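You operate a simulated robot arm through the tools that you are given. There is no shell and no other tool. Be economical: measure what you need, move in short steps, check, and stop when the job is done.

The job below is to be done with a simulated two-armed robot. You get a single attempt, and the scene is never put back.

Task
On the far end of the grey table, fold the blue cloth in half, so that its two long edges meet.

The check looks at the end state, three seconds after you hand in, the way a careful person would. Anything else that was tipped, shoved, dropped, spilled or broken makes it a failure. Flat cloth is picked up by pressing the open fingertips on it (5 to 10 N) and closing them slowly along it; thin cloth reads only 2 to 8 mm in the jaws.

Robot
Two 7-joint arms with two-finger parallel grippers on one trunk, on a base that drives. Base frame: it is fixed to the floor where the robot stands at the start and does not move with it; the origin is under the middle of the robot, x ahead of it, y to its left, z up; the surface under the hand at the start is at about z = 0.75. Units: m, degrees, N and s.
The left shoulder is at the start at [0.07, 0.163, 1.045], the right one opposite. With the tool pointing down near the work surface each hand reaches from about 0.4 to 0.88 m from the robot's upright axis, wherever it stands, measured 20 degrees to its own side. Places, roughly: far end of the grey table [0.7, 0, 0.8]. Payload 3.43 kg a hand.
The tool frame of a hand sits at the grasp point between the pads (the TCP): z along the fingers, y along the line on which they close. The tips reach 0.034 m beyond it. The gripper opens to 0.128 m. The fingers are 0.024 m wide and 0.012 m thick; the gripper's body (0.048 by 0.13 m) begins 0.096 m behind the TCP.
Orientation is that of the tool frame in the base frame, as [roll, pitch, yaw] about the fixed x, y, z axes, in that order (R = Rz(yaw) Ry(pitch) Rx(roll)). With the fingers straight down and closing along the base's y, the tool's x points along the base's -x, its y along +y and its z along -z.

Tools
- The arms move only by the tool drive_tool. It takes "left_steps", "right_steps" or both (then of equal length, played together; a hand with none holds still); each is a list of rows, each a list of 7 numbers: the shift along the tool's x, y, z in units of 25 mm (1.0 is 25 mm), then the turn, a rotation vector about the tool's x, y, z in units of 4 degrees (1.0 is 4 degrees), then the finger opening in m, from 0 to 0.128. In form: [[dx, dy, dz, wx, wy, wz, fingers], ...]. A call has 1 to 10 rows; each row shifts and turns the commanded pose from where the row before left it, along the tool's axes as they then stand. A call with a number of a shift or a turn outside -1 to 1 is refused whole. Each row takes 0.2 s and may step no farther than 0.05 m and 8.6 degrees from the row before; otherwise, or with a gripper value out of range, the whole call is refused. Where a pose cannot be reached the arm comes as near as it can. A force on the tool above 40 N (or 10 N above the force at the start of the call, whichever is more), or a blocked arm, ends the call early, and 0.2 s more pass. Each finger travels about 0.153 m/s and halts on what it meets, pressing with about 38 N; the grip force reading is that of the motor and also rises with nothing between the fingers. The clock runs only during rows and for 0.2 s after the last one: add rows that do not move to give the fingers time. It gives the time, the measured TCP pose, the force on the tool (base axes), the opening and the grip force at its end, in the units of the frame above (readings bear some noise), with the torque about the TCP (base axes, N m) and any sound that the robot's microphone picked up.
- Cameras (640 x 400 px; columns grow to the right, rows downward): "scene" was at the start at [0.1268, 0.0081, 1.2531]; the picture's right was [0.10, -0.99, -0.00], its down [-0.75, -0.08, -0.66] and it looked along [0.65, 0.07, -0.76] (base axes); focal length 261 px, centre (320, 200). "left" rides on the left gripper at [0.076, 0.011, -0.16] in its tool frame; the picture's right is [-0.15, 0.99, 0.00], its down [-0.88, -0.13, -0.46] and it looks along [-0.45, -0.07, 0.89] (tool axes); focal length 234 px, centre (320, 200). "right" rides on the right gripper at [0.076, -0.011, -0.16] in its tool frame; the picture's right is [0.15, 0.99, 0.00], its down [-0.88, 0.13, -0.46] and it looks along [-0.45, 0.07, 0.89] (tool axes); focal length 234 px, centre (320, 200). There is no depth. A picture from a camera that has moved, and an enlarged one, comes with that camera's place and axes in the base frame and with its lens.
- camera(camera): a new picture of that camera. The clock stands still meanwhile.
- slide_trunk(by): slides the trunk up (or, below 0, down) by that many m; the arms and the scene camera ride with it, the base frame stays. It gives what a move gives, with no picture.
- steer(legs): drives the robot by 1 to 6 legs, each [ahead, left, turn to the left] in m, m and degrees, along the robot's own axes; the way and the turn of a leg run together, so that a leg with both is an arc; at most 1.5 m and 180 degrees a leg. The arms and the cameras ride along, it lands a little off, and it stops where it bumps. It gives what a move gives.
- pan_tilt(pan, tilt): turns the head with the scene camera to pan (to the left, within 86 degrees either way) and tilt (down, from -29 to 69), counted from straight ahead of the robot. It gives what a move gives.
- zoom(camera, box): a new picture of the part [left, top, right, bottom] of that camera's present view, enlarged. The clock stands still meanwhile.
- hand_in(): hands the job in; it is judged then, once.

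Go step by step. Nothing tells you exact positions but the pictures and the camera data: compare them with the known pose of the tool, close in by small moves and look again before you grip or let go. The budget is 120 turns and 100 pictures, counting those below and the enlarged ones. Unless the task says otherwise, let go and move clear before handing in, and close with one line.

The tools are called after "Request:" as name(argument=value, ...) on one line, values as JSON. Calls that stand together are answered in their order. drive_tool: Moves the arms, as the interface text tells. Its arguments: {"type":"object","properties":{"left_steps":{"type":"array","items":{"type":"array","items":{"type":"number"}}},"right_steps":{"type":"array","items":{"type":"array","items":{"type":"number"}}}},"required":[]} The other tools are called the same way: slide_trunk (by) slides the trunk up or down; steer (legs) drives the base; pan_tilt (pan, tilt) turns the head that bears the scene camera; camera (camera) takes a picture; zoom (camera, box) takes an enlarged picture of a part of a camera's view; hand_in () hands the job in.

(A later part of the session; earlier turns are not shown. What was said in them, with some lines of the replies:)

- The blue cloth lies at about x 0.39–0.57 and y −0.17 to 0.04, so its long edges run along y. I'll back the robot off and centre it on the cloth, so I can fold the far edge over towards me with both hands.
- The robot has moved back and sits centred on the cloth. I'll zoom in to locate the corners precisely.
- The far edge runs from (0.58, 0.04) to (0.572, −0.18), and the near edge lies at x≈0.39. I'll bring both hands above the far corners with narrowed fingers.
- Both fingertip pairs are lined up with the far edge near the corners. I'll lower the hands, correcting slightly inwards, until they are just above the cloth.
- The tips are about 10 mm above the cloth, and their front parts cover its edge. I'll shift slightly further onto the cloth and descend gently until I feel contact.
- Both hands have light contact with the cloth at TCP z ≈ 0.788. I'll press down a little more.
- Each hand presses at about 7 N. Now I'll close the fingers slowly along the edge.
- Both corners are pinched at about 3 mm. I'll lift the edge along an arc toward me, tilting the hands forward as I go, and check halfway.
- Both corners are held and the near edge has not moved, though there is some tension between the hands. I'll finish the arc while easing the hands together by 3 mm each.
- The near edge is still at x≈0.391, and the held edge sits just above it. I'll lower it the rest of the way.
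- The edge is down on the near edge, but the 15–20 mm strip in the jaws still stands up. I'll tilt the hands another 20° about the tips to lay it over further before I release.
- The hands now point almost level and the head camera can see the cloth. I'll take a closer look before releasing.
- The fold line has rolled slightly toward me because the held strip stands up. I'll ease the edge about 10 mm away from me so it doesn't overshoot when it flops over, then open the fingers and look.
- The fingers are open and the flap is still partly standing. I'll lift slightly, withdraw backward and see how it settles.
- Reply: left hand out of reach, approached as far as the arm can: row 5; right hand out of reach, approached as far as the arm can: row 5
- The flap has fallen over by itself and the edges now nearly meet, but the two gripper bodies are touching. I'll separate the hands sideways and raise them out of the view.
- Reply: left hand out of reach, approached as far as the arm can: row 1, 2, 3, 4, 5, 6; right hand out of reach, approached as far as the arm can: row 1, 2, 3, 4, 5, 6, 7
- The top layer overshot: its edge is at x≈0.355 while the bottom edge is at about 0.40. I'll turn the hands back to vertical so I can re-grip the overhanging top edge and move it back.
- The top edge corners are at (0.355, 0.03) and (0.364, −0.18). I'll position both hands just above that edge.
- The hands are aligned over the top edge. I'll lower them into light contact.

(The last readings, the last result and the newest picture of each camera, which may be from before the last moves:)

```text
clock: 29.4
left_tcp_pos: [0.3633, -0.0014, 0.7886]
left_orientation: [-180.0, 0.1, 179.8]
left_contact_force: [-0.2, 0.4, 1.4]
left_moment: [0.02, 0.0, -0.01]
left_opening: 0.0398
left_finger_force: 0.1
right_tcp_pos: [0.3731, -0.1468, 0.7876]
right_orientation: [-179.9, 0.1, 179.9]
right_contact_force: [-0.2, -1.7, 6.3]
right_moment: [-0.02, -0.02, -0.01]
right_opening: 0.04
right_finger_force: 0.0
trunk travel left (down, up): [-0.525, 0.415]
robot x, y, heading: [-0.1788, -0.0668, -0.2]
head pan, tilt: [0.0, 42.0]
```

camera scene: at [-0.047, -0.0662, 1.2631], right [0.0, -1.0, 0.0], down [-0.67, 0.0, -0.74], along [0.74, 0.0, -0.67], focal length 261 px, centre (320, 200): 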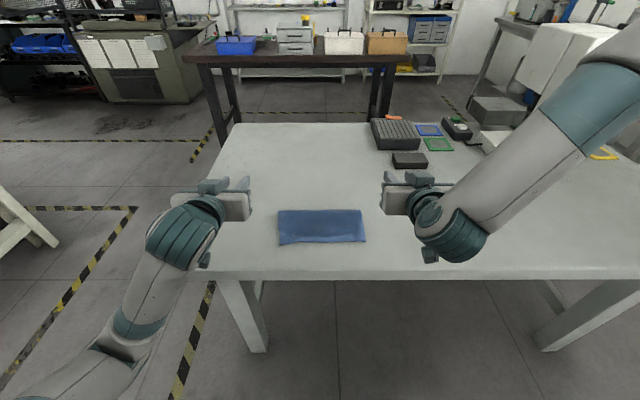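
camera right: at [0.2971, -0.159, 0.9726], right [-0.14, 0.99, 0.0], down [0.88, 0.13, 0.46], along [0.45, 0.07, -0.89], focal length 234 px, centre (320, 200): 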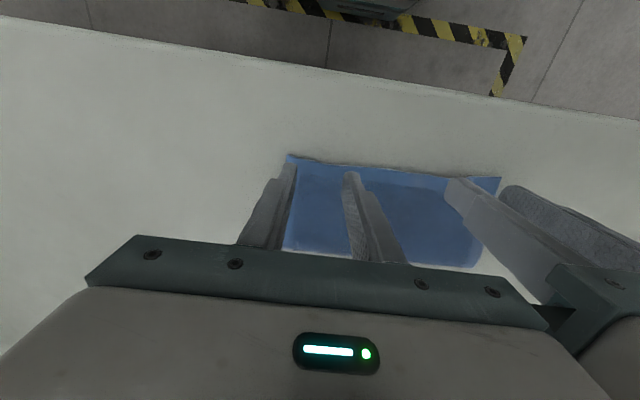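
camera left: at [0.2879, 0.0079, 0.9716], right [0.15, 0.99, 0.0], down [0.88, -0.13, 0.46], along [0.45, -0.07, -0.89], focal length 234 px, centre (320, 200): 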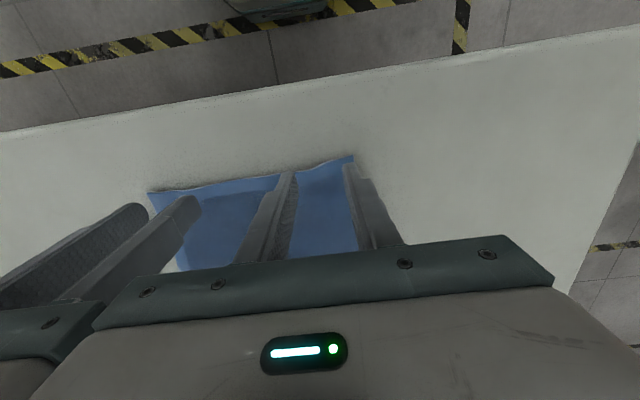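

Contact is made, so I'll press the left hand slightly more and close both slowly.

Request:
drive_tool(left_steps=[[0, 0, 0.1, 0, 0, 0, 0.038], [0, 0, 0, 0, 0, 0, 0.033], [0, 0, 0, 0, 0, 0, 0.028], [0, 0, 0, 0, 0, 0, 0.024], [0, 0, 0, 0, 0, 0, 0.02], [0, 0, 0, 0, 0, 0, 0.016], [0, 0, 0, 0, 0, 0, 0.012], [0, 0, 0, 0, 0, 0, 0.008], [0, 0, 0, 0, 0, 0, 0.004], [0, 0, 0, 0, 0, 0, 0]], right_steps=[[0, 0, 0.02, 0, 0, 0, 0.038], [0, 0, 0, 0, 0, 0, 0.033], [0, 0, 0, 0, 0, 0, 0.028], [0, 0, 0, 0, 0, 0, 0.024], [0, 0, 0, 0, 0, 0, 0.02], [0, 0, 0, 0, 0, 0, 0.016], [0, 0, 0, 0, 0, 0, 0.012], [0, 0, 0, 0, 0, 0, 0.008], [0, 0, 0, 0, 0, 0, 0.004], [0, 0, 0, 0, 0, 0, 0]])

Request:
camera(camera="left")

Request:
camera(camera="right")

```text
clock: 31.6
left_tcp_pos: [0.3631, -0.0018, 0.7871]
left_orientation: [-179.8, 0.1, 179.8]
left_contact_force: [1.5, -11.8, 13.8]
left_moment: [-0.43, -0.15, -0.13]
left_opening: 0.0043
left_finger_force: 38.0
right_tcp_pos: [0.371, -0.147, 0.7875]
right_orientation: [179.9, 0.2, 179.9]
right_contact_force: [-0.5, 12.2, 9.1]
right_moment: [0.42, -0.03, 0.13]
right_opening: 0.0031
right_finger_force: 37.5
trunk travel left (down, up): [-0.525, 0.415]
robot x, y, heading: [-0.1786, -0.0665, -0.2]
head pan, tilt: [0.0, 42.0]
```

```text
68 pictures are left
camera left: at [0.2857, 0.0078, 0.9466], right [0.15, 0.99, 0.0], down [0.88, -0.13, 0.46], along [0.45, -0.07, -0.89], focal length 234 px, centre (320, 200)
```

left: 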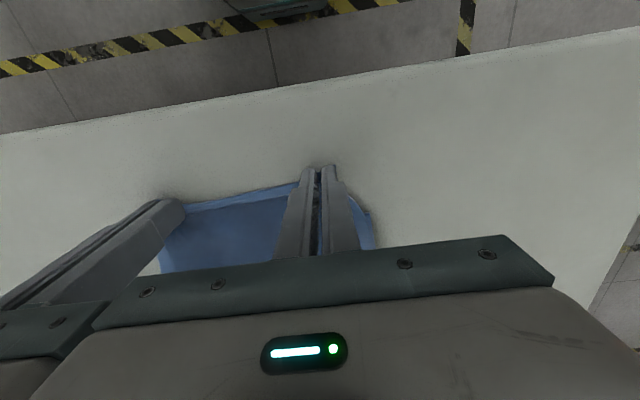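

```text
67 pictures are left
camera right: at [0.296, -0.1582, 0.9469], right [-0.14, 0.99, 0.0], down [0.88, 0.13, 0.46], along [0.45, 0.07, -0.89], focal length 234 px, centre (320, 200)
```

right: 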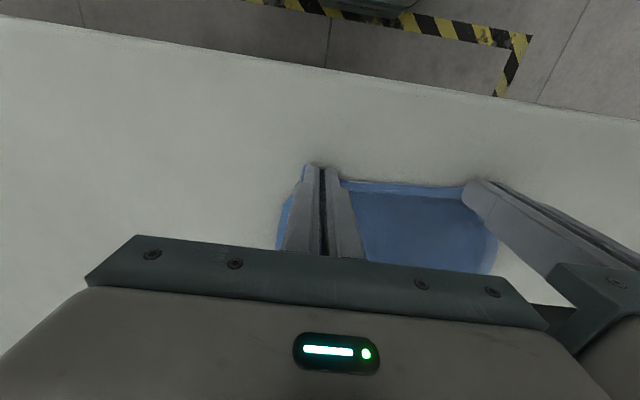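

Both corners are gripped as a single layer. I'll lift them, carry them about 45 mm away from me, then pause before lowering.

Request:
drive_tool(left_steps=[[-0.3, 0.05, -0.5, 0, 0, 0, 0], [-0.4, 0.05, -0.5, 0, 0, 0, 0], [-0.45, 0.05, -0.5, 0, 0, 0, 0], [-0.45, 0.05, -0.4, 0, 0, 0, 0], [-0.24, 0, 0, 0, 0, 0, 0], [0, 0, 0, 0, 0, 0, 0]], right_steps=[[-0.25, 0.11, -0.5, 0, 0, 0, 0], [-0.32, 0.11, -0.5, 0, 0, 0, 0], [-0.36, 0.11, -0.5, 0, 0, 0, 0], [-0.36, 0.11, -0.4, 0, 0, 0, 0], [-0.15, 0, 0, 0, 0, 0, 0], [0, 0, 0, 0, 0, 0, 0]])

Request:
camera(camera="left")

Request:
camera(camera="right")

Request:
zoom(camera="scene", box=[224, 140, 416, 260])

```text
clock: 33.0
left_tcp_pos: [0.4113, 0.0022, 0.8337]
left_orientation: [180.0, 0.0, 179.8]
left_contact_force: [0.7, -2.7, 0.2]
left_moment: [-0.12, -0.04, -0.07]
left_opening: 0.0041
left_finger_force: 37.6
right_tcp_pos: [0.4086, -0.1364, 0.8343]
right_orientation: [180.0, 0.0, 179.7]
right_contact_force: [-0.6, 2.6, -0.6]
right_moment: [0.08, -0.03, 0.04]
right_opening: 0.0028
right_finger_force: 37.4
trunk travel left (down, up): [-0.525, 0.415]
robot x, y, heading: [-0.1787, -0.0659, 0.0]
head pan, tilt: [0.0, 42.0]
```

```text
66 pictures are left
camera left: at [0.3339, 0.0121, 0.9942], right [0.15, 0.99, 0.0], down [0.88, -0.13, 0.46], along [0.45, -0.07, -0.89], focal length 234 px, centre (320, 200)
```

left: 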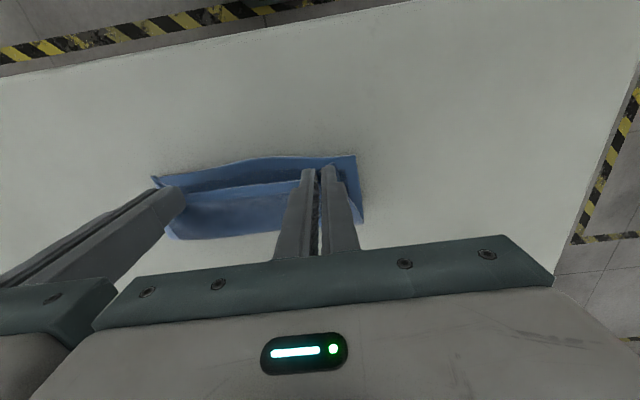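

```text
65 pictures are left
camera right: at [0.3331, -0.1476, 0.9943], right [-0.14, 0.99, 0.0], down [0.88, 0.13, 0.46], along [0.45, 0.07, -0.89], focal length 234 px, centre (320, 200)
```

right: 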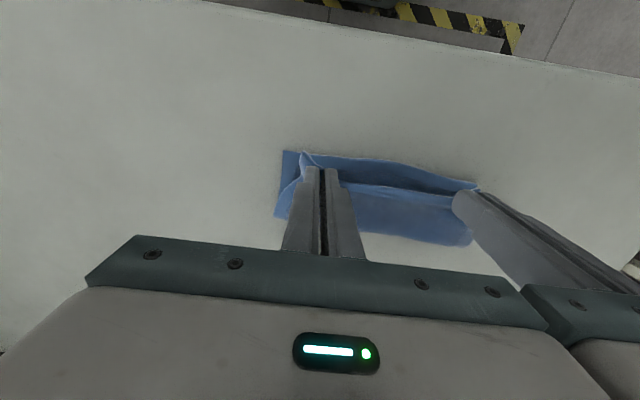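

```text
3.33 times, centred on (320, 200) of scene
camera zoom: at [-0.0463, -0.0655, 1.2631], right [0.0, -1.0, 0.0], down [-0.67, 0.0, -0.74], along [0.74, 0.0, -0.67], focal length 870 px, centre (320, 200)
```

zoom: 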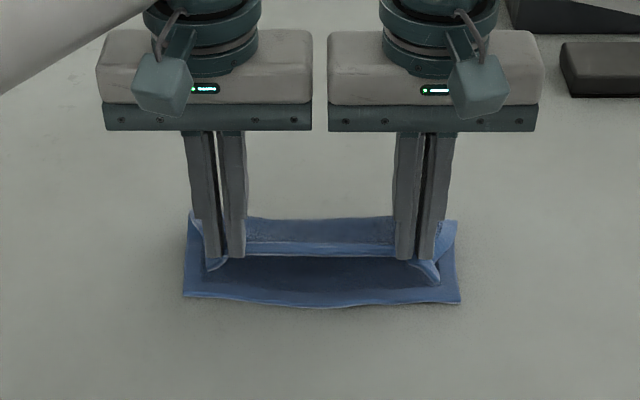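

The bottom layer's near edge is at x≈0.406 on the left and 0.399 on the right. The held edge is now just above it, so I'll lower it straight down with a 3 mm correction on the left.

Request:
drive_tool(left_steps=[[-0.1, 0, 0.45, 0, 0, 0, 0], [0, 0, 0.45, 0, 0, 0, 0], [0, 0, 0.4, 0, 0, 0, 0], [0, 0, 0.35, 0, 0, 0, 0], [0, 0, 0.1, 0, 0, 0, 0], [0, 0, 0, 0, 0, 0, 0]], right_steps=[[0, 0, 0.45, 0, 0, 0, 0], [0, 0, 0.45, 0, 0, 0, 0], [0, 0, 0.4, 0, 0, 0, 0], [0, 0, 0.35, 0, 0, 0, 0], [0, 0, 0.1, 0, 0, 0, 0], [0, 0, 0, 0, 0, 0, 0]])

Request:
camera(camera="left")

Request:
camera(camera="right")

Request:
zoom(camera="scene", box=[224, 140, 416, 260])

```text
clock: 34.4
left_tcp_pos: [0.4114, 0.0022, 0.7914]
left_orientation: [179.9, 0.0, 179.9]
left_contact_force: [1.4, -4.1, 3.8]
left_moment: [-0.12, -0.06, -0.06]
left_opening: 0.0043
left_finger_force: 38.3
right_tcp_pos: [0.4082, -0.1357, 0.7906]
right_orientation: [180.0, 0.1, 179.7]
right_contact_force: [0.5, 3.1, 2.7]
right_moment: [0.08, -0.05, 0.05]
right_opening: 0.0026
right_finger_force: 37.3
trunk travel left (down, up): [-0.525, 0.415]
robot x, y, heading: [-0.1812, -0.0673, -0.1]
head pan, tilt: [0.0, 42.0]
```

```text
63 pictures are left
camera left: at [0.3349, 0.0125, 0.9506], right [0.15, 0.99, 0.0], down [0.88, -0.13, 0.46], along [0.45, -0.07, -0.89], focal length 234 px, centre (320, 200)
```

left: 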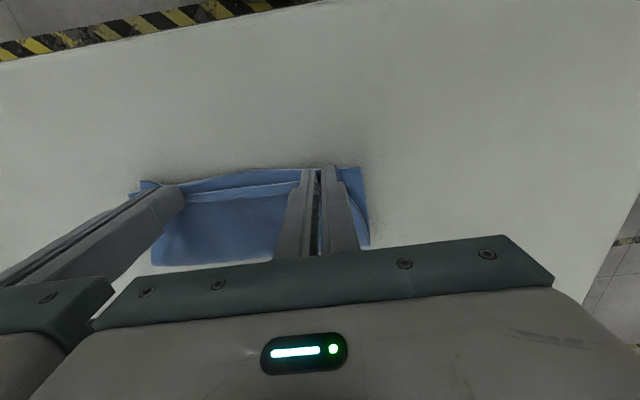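

```text
62 pictures are left
camera right: at [0.3331, -0.1477, 0.951], right [-0.14, 0.99, 0.0], down [0.88, 0.13, 0.46], along [0.45, 0.07, -0.89], focal length 234 px, centre (320, 200)
```

right: 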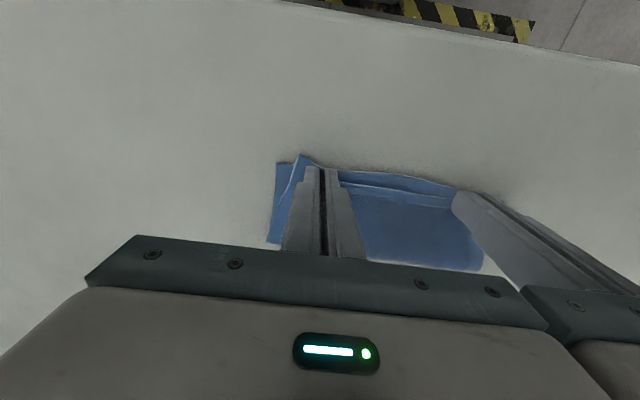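

```text
3.33 times, centred on (320, 200) of scene
camera zoom: at [-0.0465, -0.0656, 1.2632], right [0.0, -1.0, 0.0], down [-0.67, 0.0, -0.74], along [0.74, 0.0, -0.67], focal length 870 px, centre (320, 200)
```

zoom: 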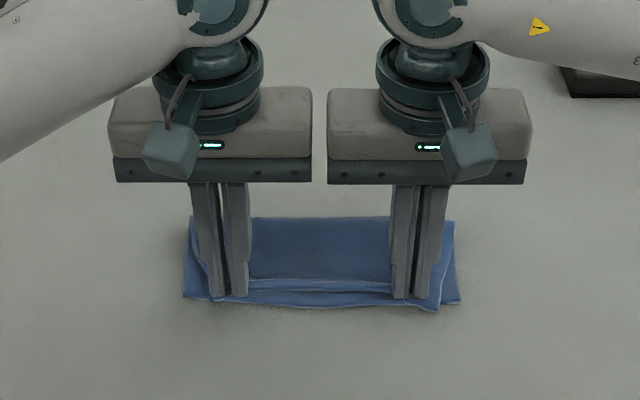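

The edges nearly coincide, with the middle about 10 mm short. I'll pull both hands 4 mm back toward me and then open the fingers.

Request:
drive_tool(left_steps=[[0.2, 0, 0, 0, 0, 0, 0], [0, 0, 0.02, 0, 0, 0, 0], [0, 0, 0, 0, 0, 0, 0.01], [0, 0, 0, 0, 0, 0, 0.02], [0, 0, 0, 0, 0, 0, 0.03], [0, 0, 0, 0, 0, 0, 0.04], [0, 0, 0, 0, 0, 0, 0.04], [0, 0, -0.3, 0, 0, 0, 0.04], [0, 0, -0.8, 0, 0, 0, 0.04], [0, 0, -0.8, 0, 0, 0, 0.04]], right_steps=[[0.15, 0, 0, 0, 0, 0, 0], [0, 0, 0.02, 0, 0, 0, 0], [0, 0, 0, 0, 0, 0, 0.01], [0, 0, 0, 0, 0, 0, 0.02], [0, 0, 0, 0, 0, 0, 0.03], [0, 0, 0, 0, 0, 0, 0.04], [0, 0, 0, 0, 0, 0, 0.04], [0, 0, -0.3, 0, 0, 0, 0.04], [0, 0, -0.8, 0, 0, 0, 0.04], [0, 0, -0.8, 0, 0, 0, 0.04]])

Request:
camera(camera="left")

Request:
camera(camera="right")

Request:
zoom(camera="scene", box=[256, 180, 384, 260])

```text
clock: 36.6
left_tcp_pos: [0.4077, 0.0026, 0.838]
left_orientation: [180.0, 0.1, 179.8]
left_contact_force: [0.7, 0.7, 0.1]
left_moment: [0.03, -0.01, 0.0]
left_opening: 0.0396
left_finger_force: 0.2
right_tcp_pos: [0.4037, -0.136, 0.8367]
right_orientation: [180.0, 0.0, 179.7]
right_contact_force: [0.1, -0.1, -0.1]
right_moment: [0.04, -0.02, 0.06]
right_opening: 0.04
right_finger_force: 0.1
trunk travel left (down, up): [-0.525, 0.415]
robot x, y, heading: [-0.1803, -0.0655, -0.2]
head pan, tilt: [0.0, 42.0]
```

```text
60 pictures are left
camera left: at [0.3312, 0.0128, 0.997], right [0.15, 0.99, 0.0], down [0.88, -0.13, 0.46], along [0.45, -0.07, -0.89], focal length 234 px, centre (320, 200)
```

left: 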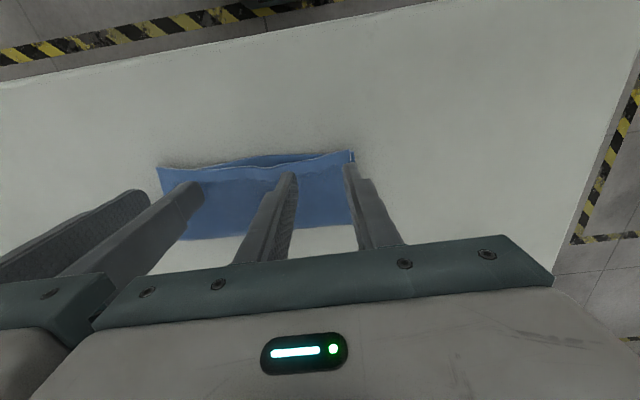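

```text
59 pictures are left
camera right: at [0.3283, -0.1466, 0.9969], right [-0.14, 0.99, 0.0], down [0.88, 0.13, 0.46], along [0.45, 0.07, -0.89], focal length 234 px, centre (320, 200)
```

right: 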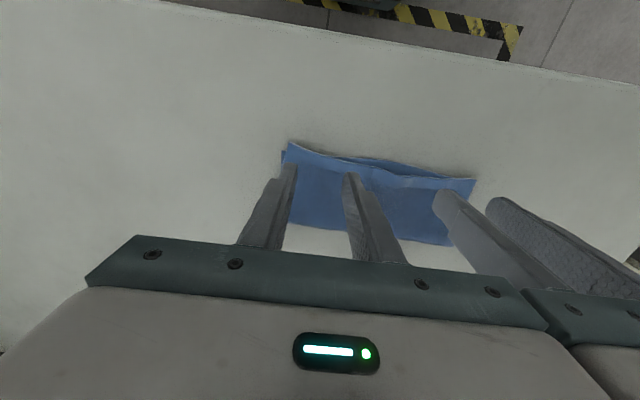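

```text
5.00 times, centred on (320, 220) of scene
camera zoom: at [-0.0464, -0.0657, 1.263], right [0.0, -1.0, 0.0], down [-0.67, 0.0, -0.74], along [0.74, 0.0, -0.67], focal length 1305 px, centre (320, 100)
```

zoom: 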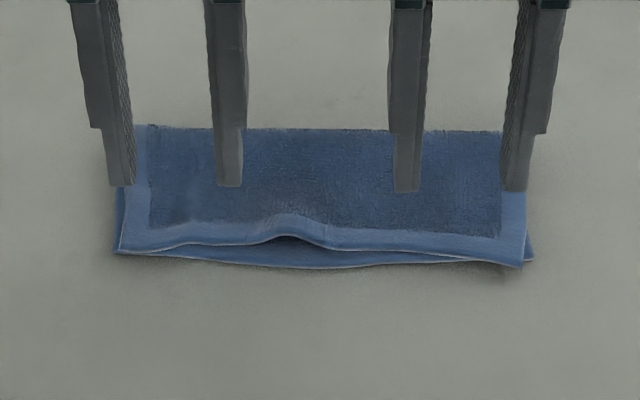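

The corners match well; only a small buckle remains mid-edge where the top layer is slack. I'll press lightly on both ends with closed fingertips and drag outward to smooth it.

Request:
drive_tool(left_steps=[[-0.2, 0.2, 0, 0, 0, 0, 0.02], [-0.1, 0.2, 0, 0, 0, 0, 0], [0, 0.1, 0.6, 0, 0, 0, 0], [0, 0, 0.6, 0, 0, 0, 0], [0, 0, 0.4, 0, 0, 0, 0], [0, 0, 0.2, 0, 0, 0, 0], [0, 0, 0.1, 0, 0, 0, 0], [0, 0, 0, 0, 0, 0, 0]], right_steps=[[-0.2, -0.2, 0, 0, 0, 0, 0.02], [-0.1, -0.3, 0, 0, 0, 0, 0], [0, -0.3, 0.6, 0, 0, 0, 0], [0, 0, 0.6, 0, 0, 0, 0], [0, 0, 0.4, 0, 0, 0, 0], [0, 0, 0.2, 0, 0, 0, 0], [0, 0, 0.1, 0, 0, 0, 0], [0, 0, 0, 0, 0, 0, 0]])

```text
clock: 38.4
left_tcp_pos: [0.4154, 0.016, 0.7913]
left_orientation: [179.9, 0.0, 179.8]
left_contact_force: [1.6, 0.8, 5.6]
left_moment: [0.01, -0.05, 0.02]
left_opening: 0.0
left_finger_force: 32.7
right_tcp_pos: [0.412, -0.156, 0.7907]
right_orientation: [179.9, 0.2, 179.8]
right_contact_force: [-0.6, -0.3, 5.4]
right_moment: [0.02, 0.03, 0.02]
right_opening: 0.0
right_finger_force: 33.1
trunk travel left (down, up): [-0.525, 0.415]
robot x, y, heading: [-0.1748, -0.0633, -0.2]
head pan, tilt: [0.0, 42.0]
```

Request:
drive_tool(left_steps=[[0.04, 0.08, 0.03, 0, 0, 0, 0], [0.04, 0.08, 0, 0, 0, 0, 0], [0.04, 0.08, 0, 0, 0, 0, 0], [0, 0, 0, 0, 0, 0, 0]], right_steps=[[0, -0.12, 0.03, 0, 0, 0, 0], [0, -0.12, 0, 0, 0, 0, 0], [0, -0.12, 0, 0, 0, 0, 0], [0, 0, 0, 0, 0, 0, 0]])

Request:
zoom(camera="scene", box=[256, 180, 384, 260])

```text
clock: 39.4
left_tcp_pos: [0.4107, 0.0212, 0.7895]
left_orientation: [-180.0, 0.1, 179.8]
left_contact_force: [2.2, -7.9, 8.7]
left_moment: [-0.27, -0.09, -0.04]
left_opening: 0.0
left_finger_force: 33.3
right_tcp_pos: [0.4108, -0.1642, 0.7901]
right_orientation: [179.9, 0.1, 179.9]
right_contact_force: [1.6, 7.9, 10.0]
right_moment: [0.29, -0.05, -0.02]
right_opening: 0.0002
right_finger_force: 33.1
trunk travel left (down, up): [-0.525, 0.415]
robot x, y, heading: [-0.1793, -0.064, -0.5]
head pan, tilt: [0.0, 42.0]
```

```text
5.00 times, centred on (320, 220) of scene
camera zoom: at [-0.0476, -0.0655, 1.2633], right [0.0, -1.0, 0.0], down [-0.67, 0.0, -0.74], along [0.74, 0.0, -0.67], focal length 1305 px, centre (320, 100)
```

zoom: 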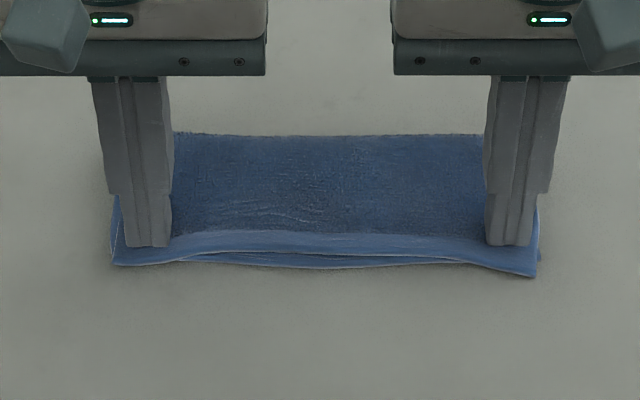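

The buckle is smoothed out. I'll lift both hands clear and inspect the fold.

Request:
drive_tool(left_steps=[[0, 0, -0.3, 0, 0, 0, 0], [0, 0, -0.8, 0, 0, 0, 0], [0, 0.3, -1, 0, 0, 0, 0], [0, 0.8, -1, 0, 0, 0, 0], [0, 0.9, -1, 0, 0, 0, 0], [0, 0.9, -1, 0, 0, 0, 0], [0, 0.9, 0, 0, 0, 0, 0], [0, 0.9, 0, 0, 0, 0, 0], [0, 0.9, 0, 0, 0, 0, 0]], right_steps=[[0, 0, -0.3, 0, 0, 0, 0], [0, 0, -0.8, 0, 0, 0, 0], [0, -0.3, -1, 0, 0, 0, 0], [0, -0.8, -1, 0, 0, 0, 0], [0, -0.9, -1, 0, 0, 0, 0], [0, -0.9, -1, 0, 0, 0, 0], [0, -0.9, 0, 0, 0, 0, 0], [0, -0.9, 0, 0, 0, 0, 0], [0, -0.9, 0, 0, 0, 0, 0]])

Request:
zoom(camera="scene", box=[256, 180, 384, 260])

Request:
zoom(camera="left", box=[40, 60, 360, 260])

Request:
zoom(camera="right", box=[280, 60, 600, 260])

```text
clock: 41.4
left_tcp_pos: [0.4116, 0.1611, 0.9175]
left_orientation: [180.0, 0.0, 179.8]
left_contact_force: [0.8, 0.0, 0.8]
left_moment: [0.0, -0.01, -0.02]
left_opening: 0.0001
left_finger_force: 33.2
right_tcp_pos: [0.4107, -0.3052, 0.9142]
right_orientation: [-180.0, -0.1, 179.8]
right_contact_force: [0.3, 0.4, -0.2]
right_moment: [0.05, 0.0, 0.01]
right_opening: 0.0002
right_finger_force: 32.4
trunk travel left (down, up): [-0.525, 0.415]
robot x, y, heading: [-0.1803, -0.0612, -0.1]
head pan, tilt: [0.0, 42.0]
```

```text
5.00 times, centred on (320, 220) of scene
camera zoom: at [-0.0463, -0.0656, 1.2631], right [0.0, -1.0, 0.0], down [-0.67, 0.0, -0.74], along [0.74, 0.0, -0.67], focal length 1305 px, centre (320, 100)
```

zoom: 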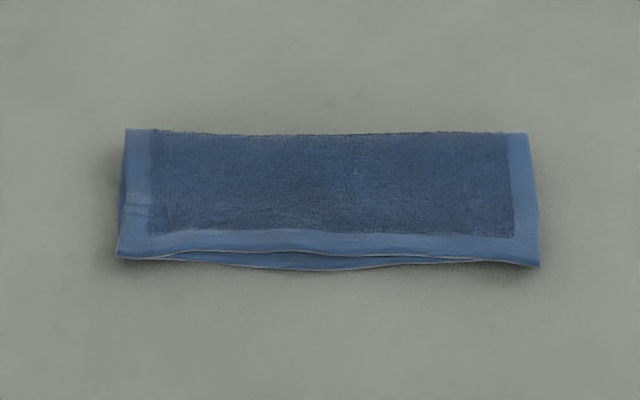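

```text
2.00 times, centred on (200, 160) of left
camera zoom: at [0.3362, 0.1709, 1.0768], right [0.15, 0.99, 0.0], down [0.88, -0.13, 0.46], along [0.45, -0.07, -0.89], focal length 468 px, centre (560, 280)
```

zoom: 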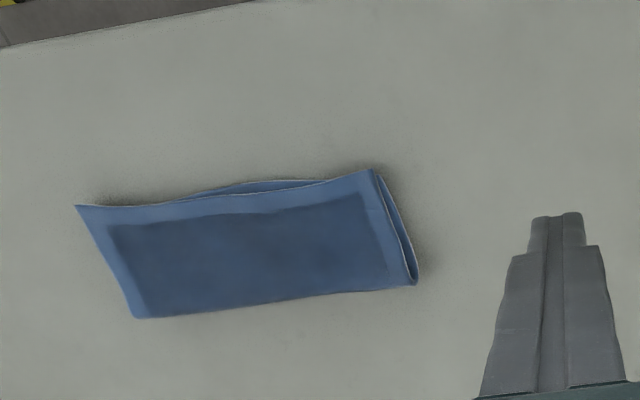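

```text
2.00 times, centred on (440, 160) of right
camera zoom: at [0.3366, -0.3175, 1.0749], right [-0.14, 0.99, 0.0], down [0.88, 0.13, 0.46], along [0.45, 0.07, -0.89], focal length 468 px, centre (80, 280)
```

zoom: 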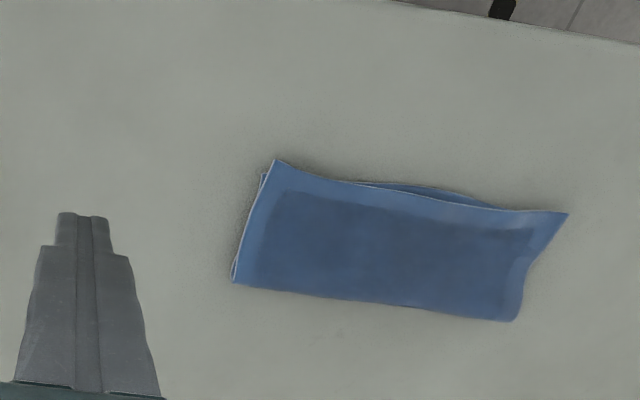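

The long edges meet to within a few millimetres, both hands are clear and nothing else on the table moved. I'm handing in.

Request:
hand_in()

```text
The job is handed in.
```

The blue cloth is folded in half on the grey table: its long edges meet at both ends and are under about 1 cm apart mid-edge, and both hands are clear.
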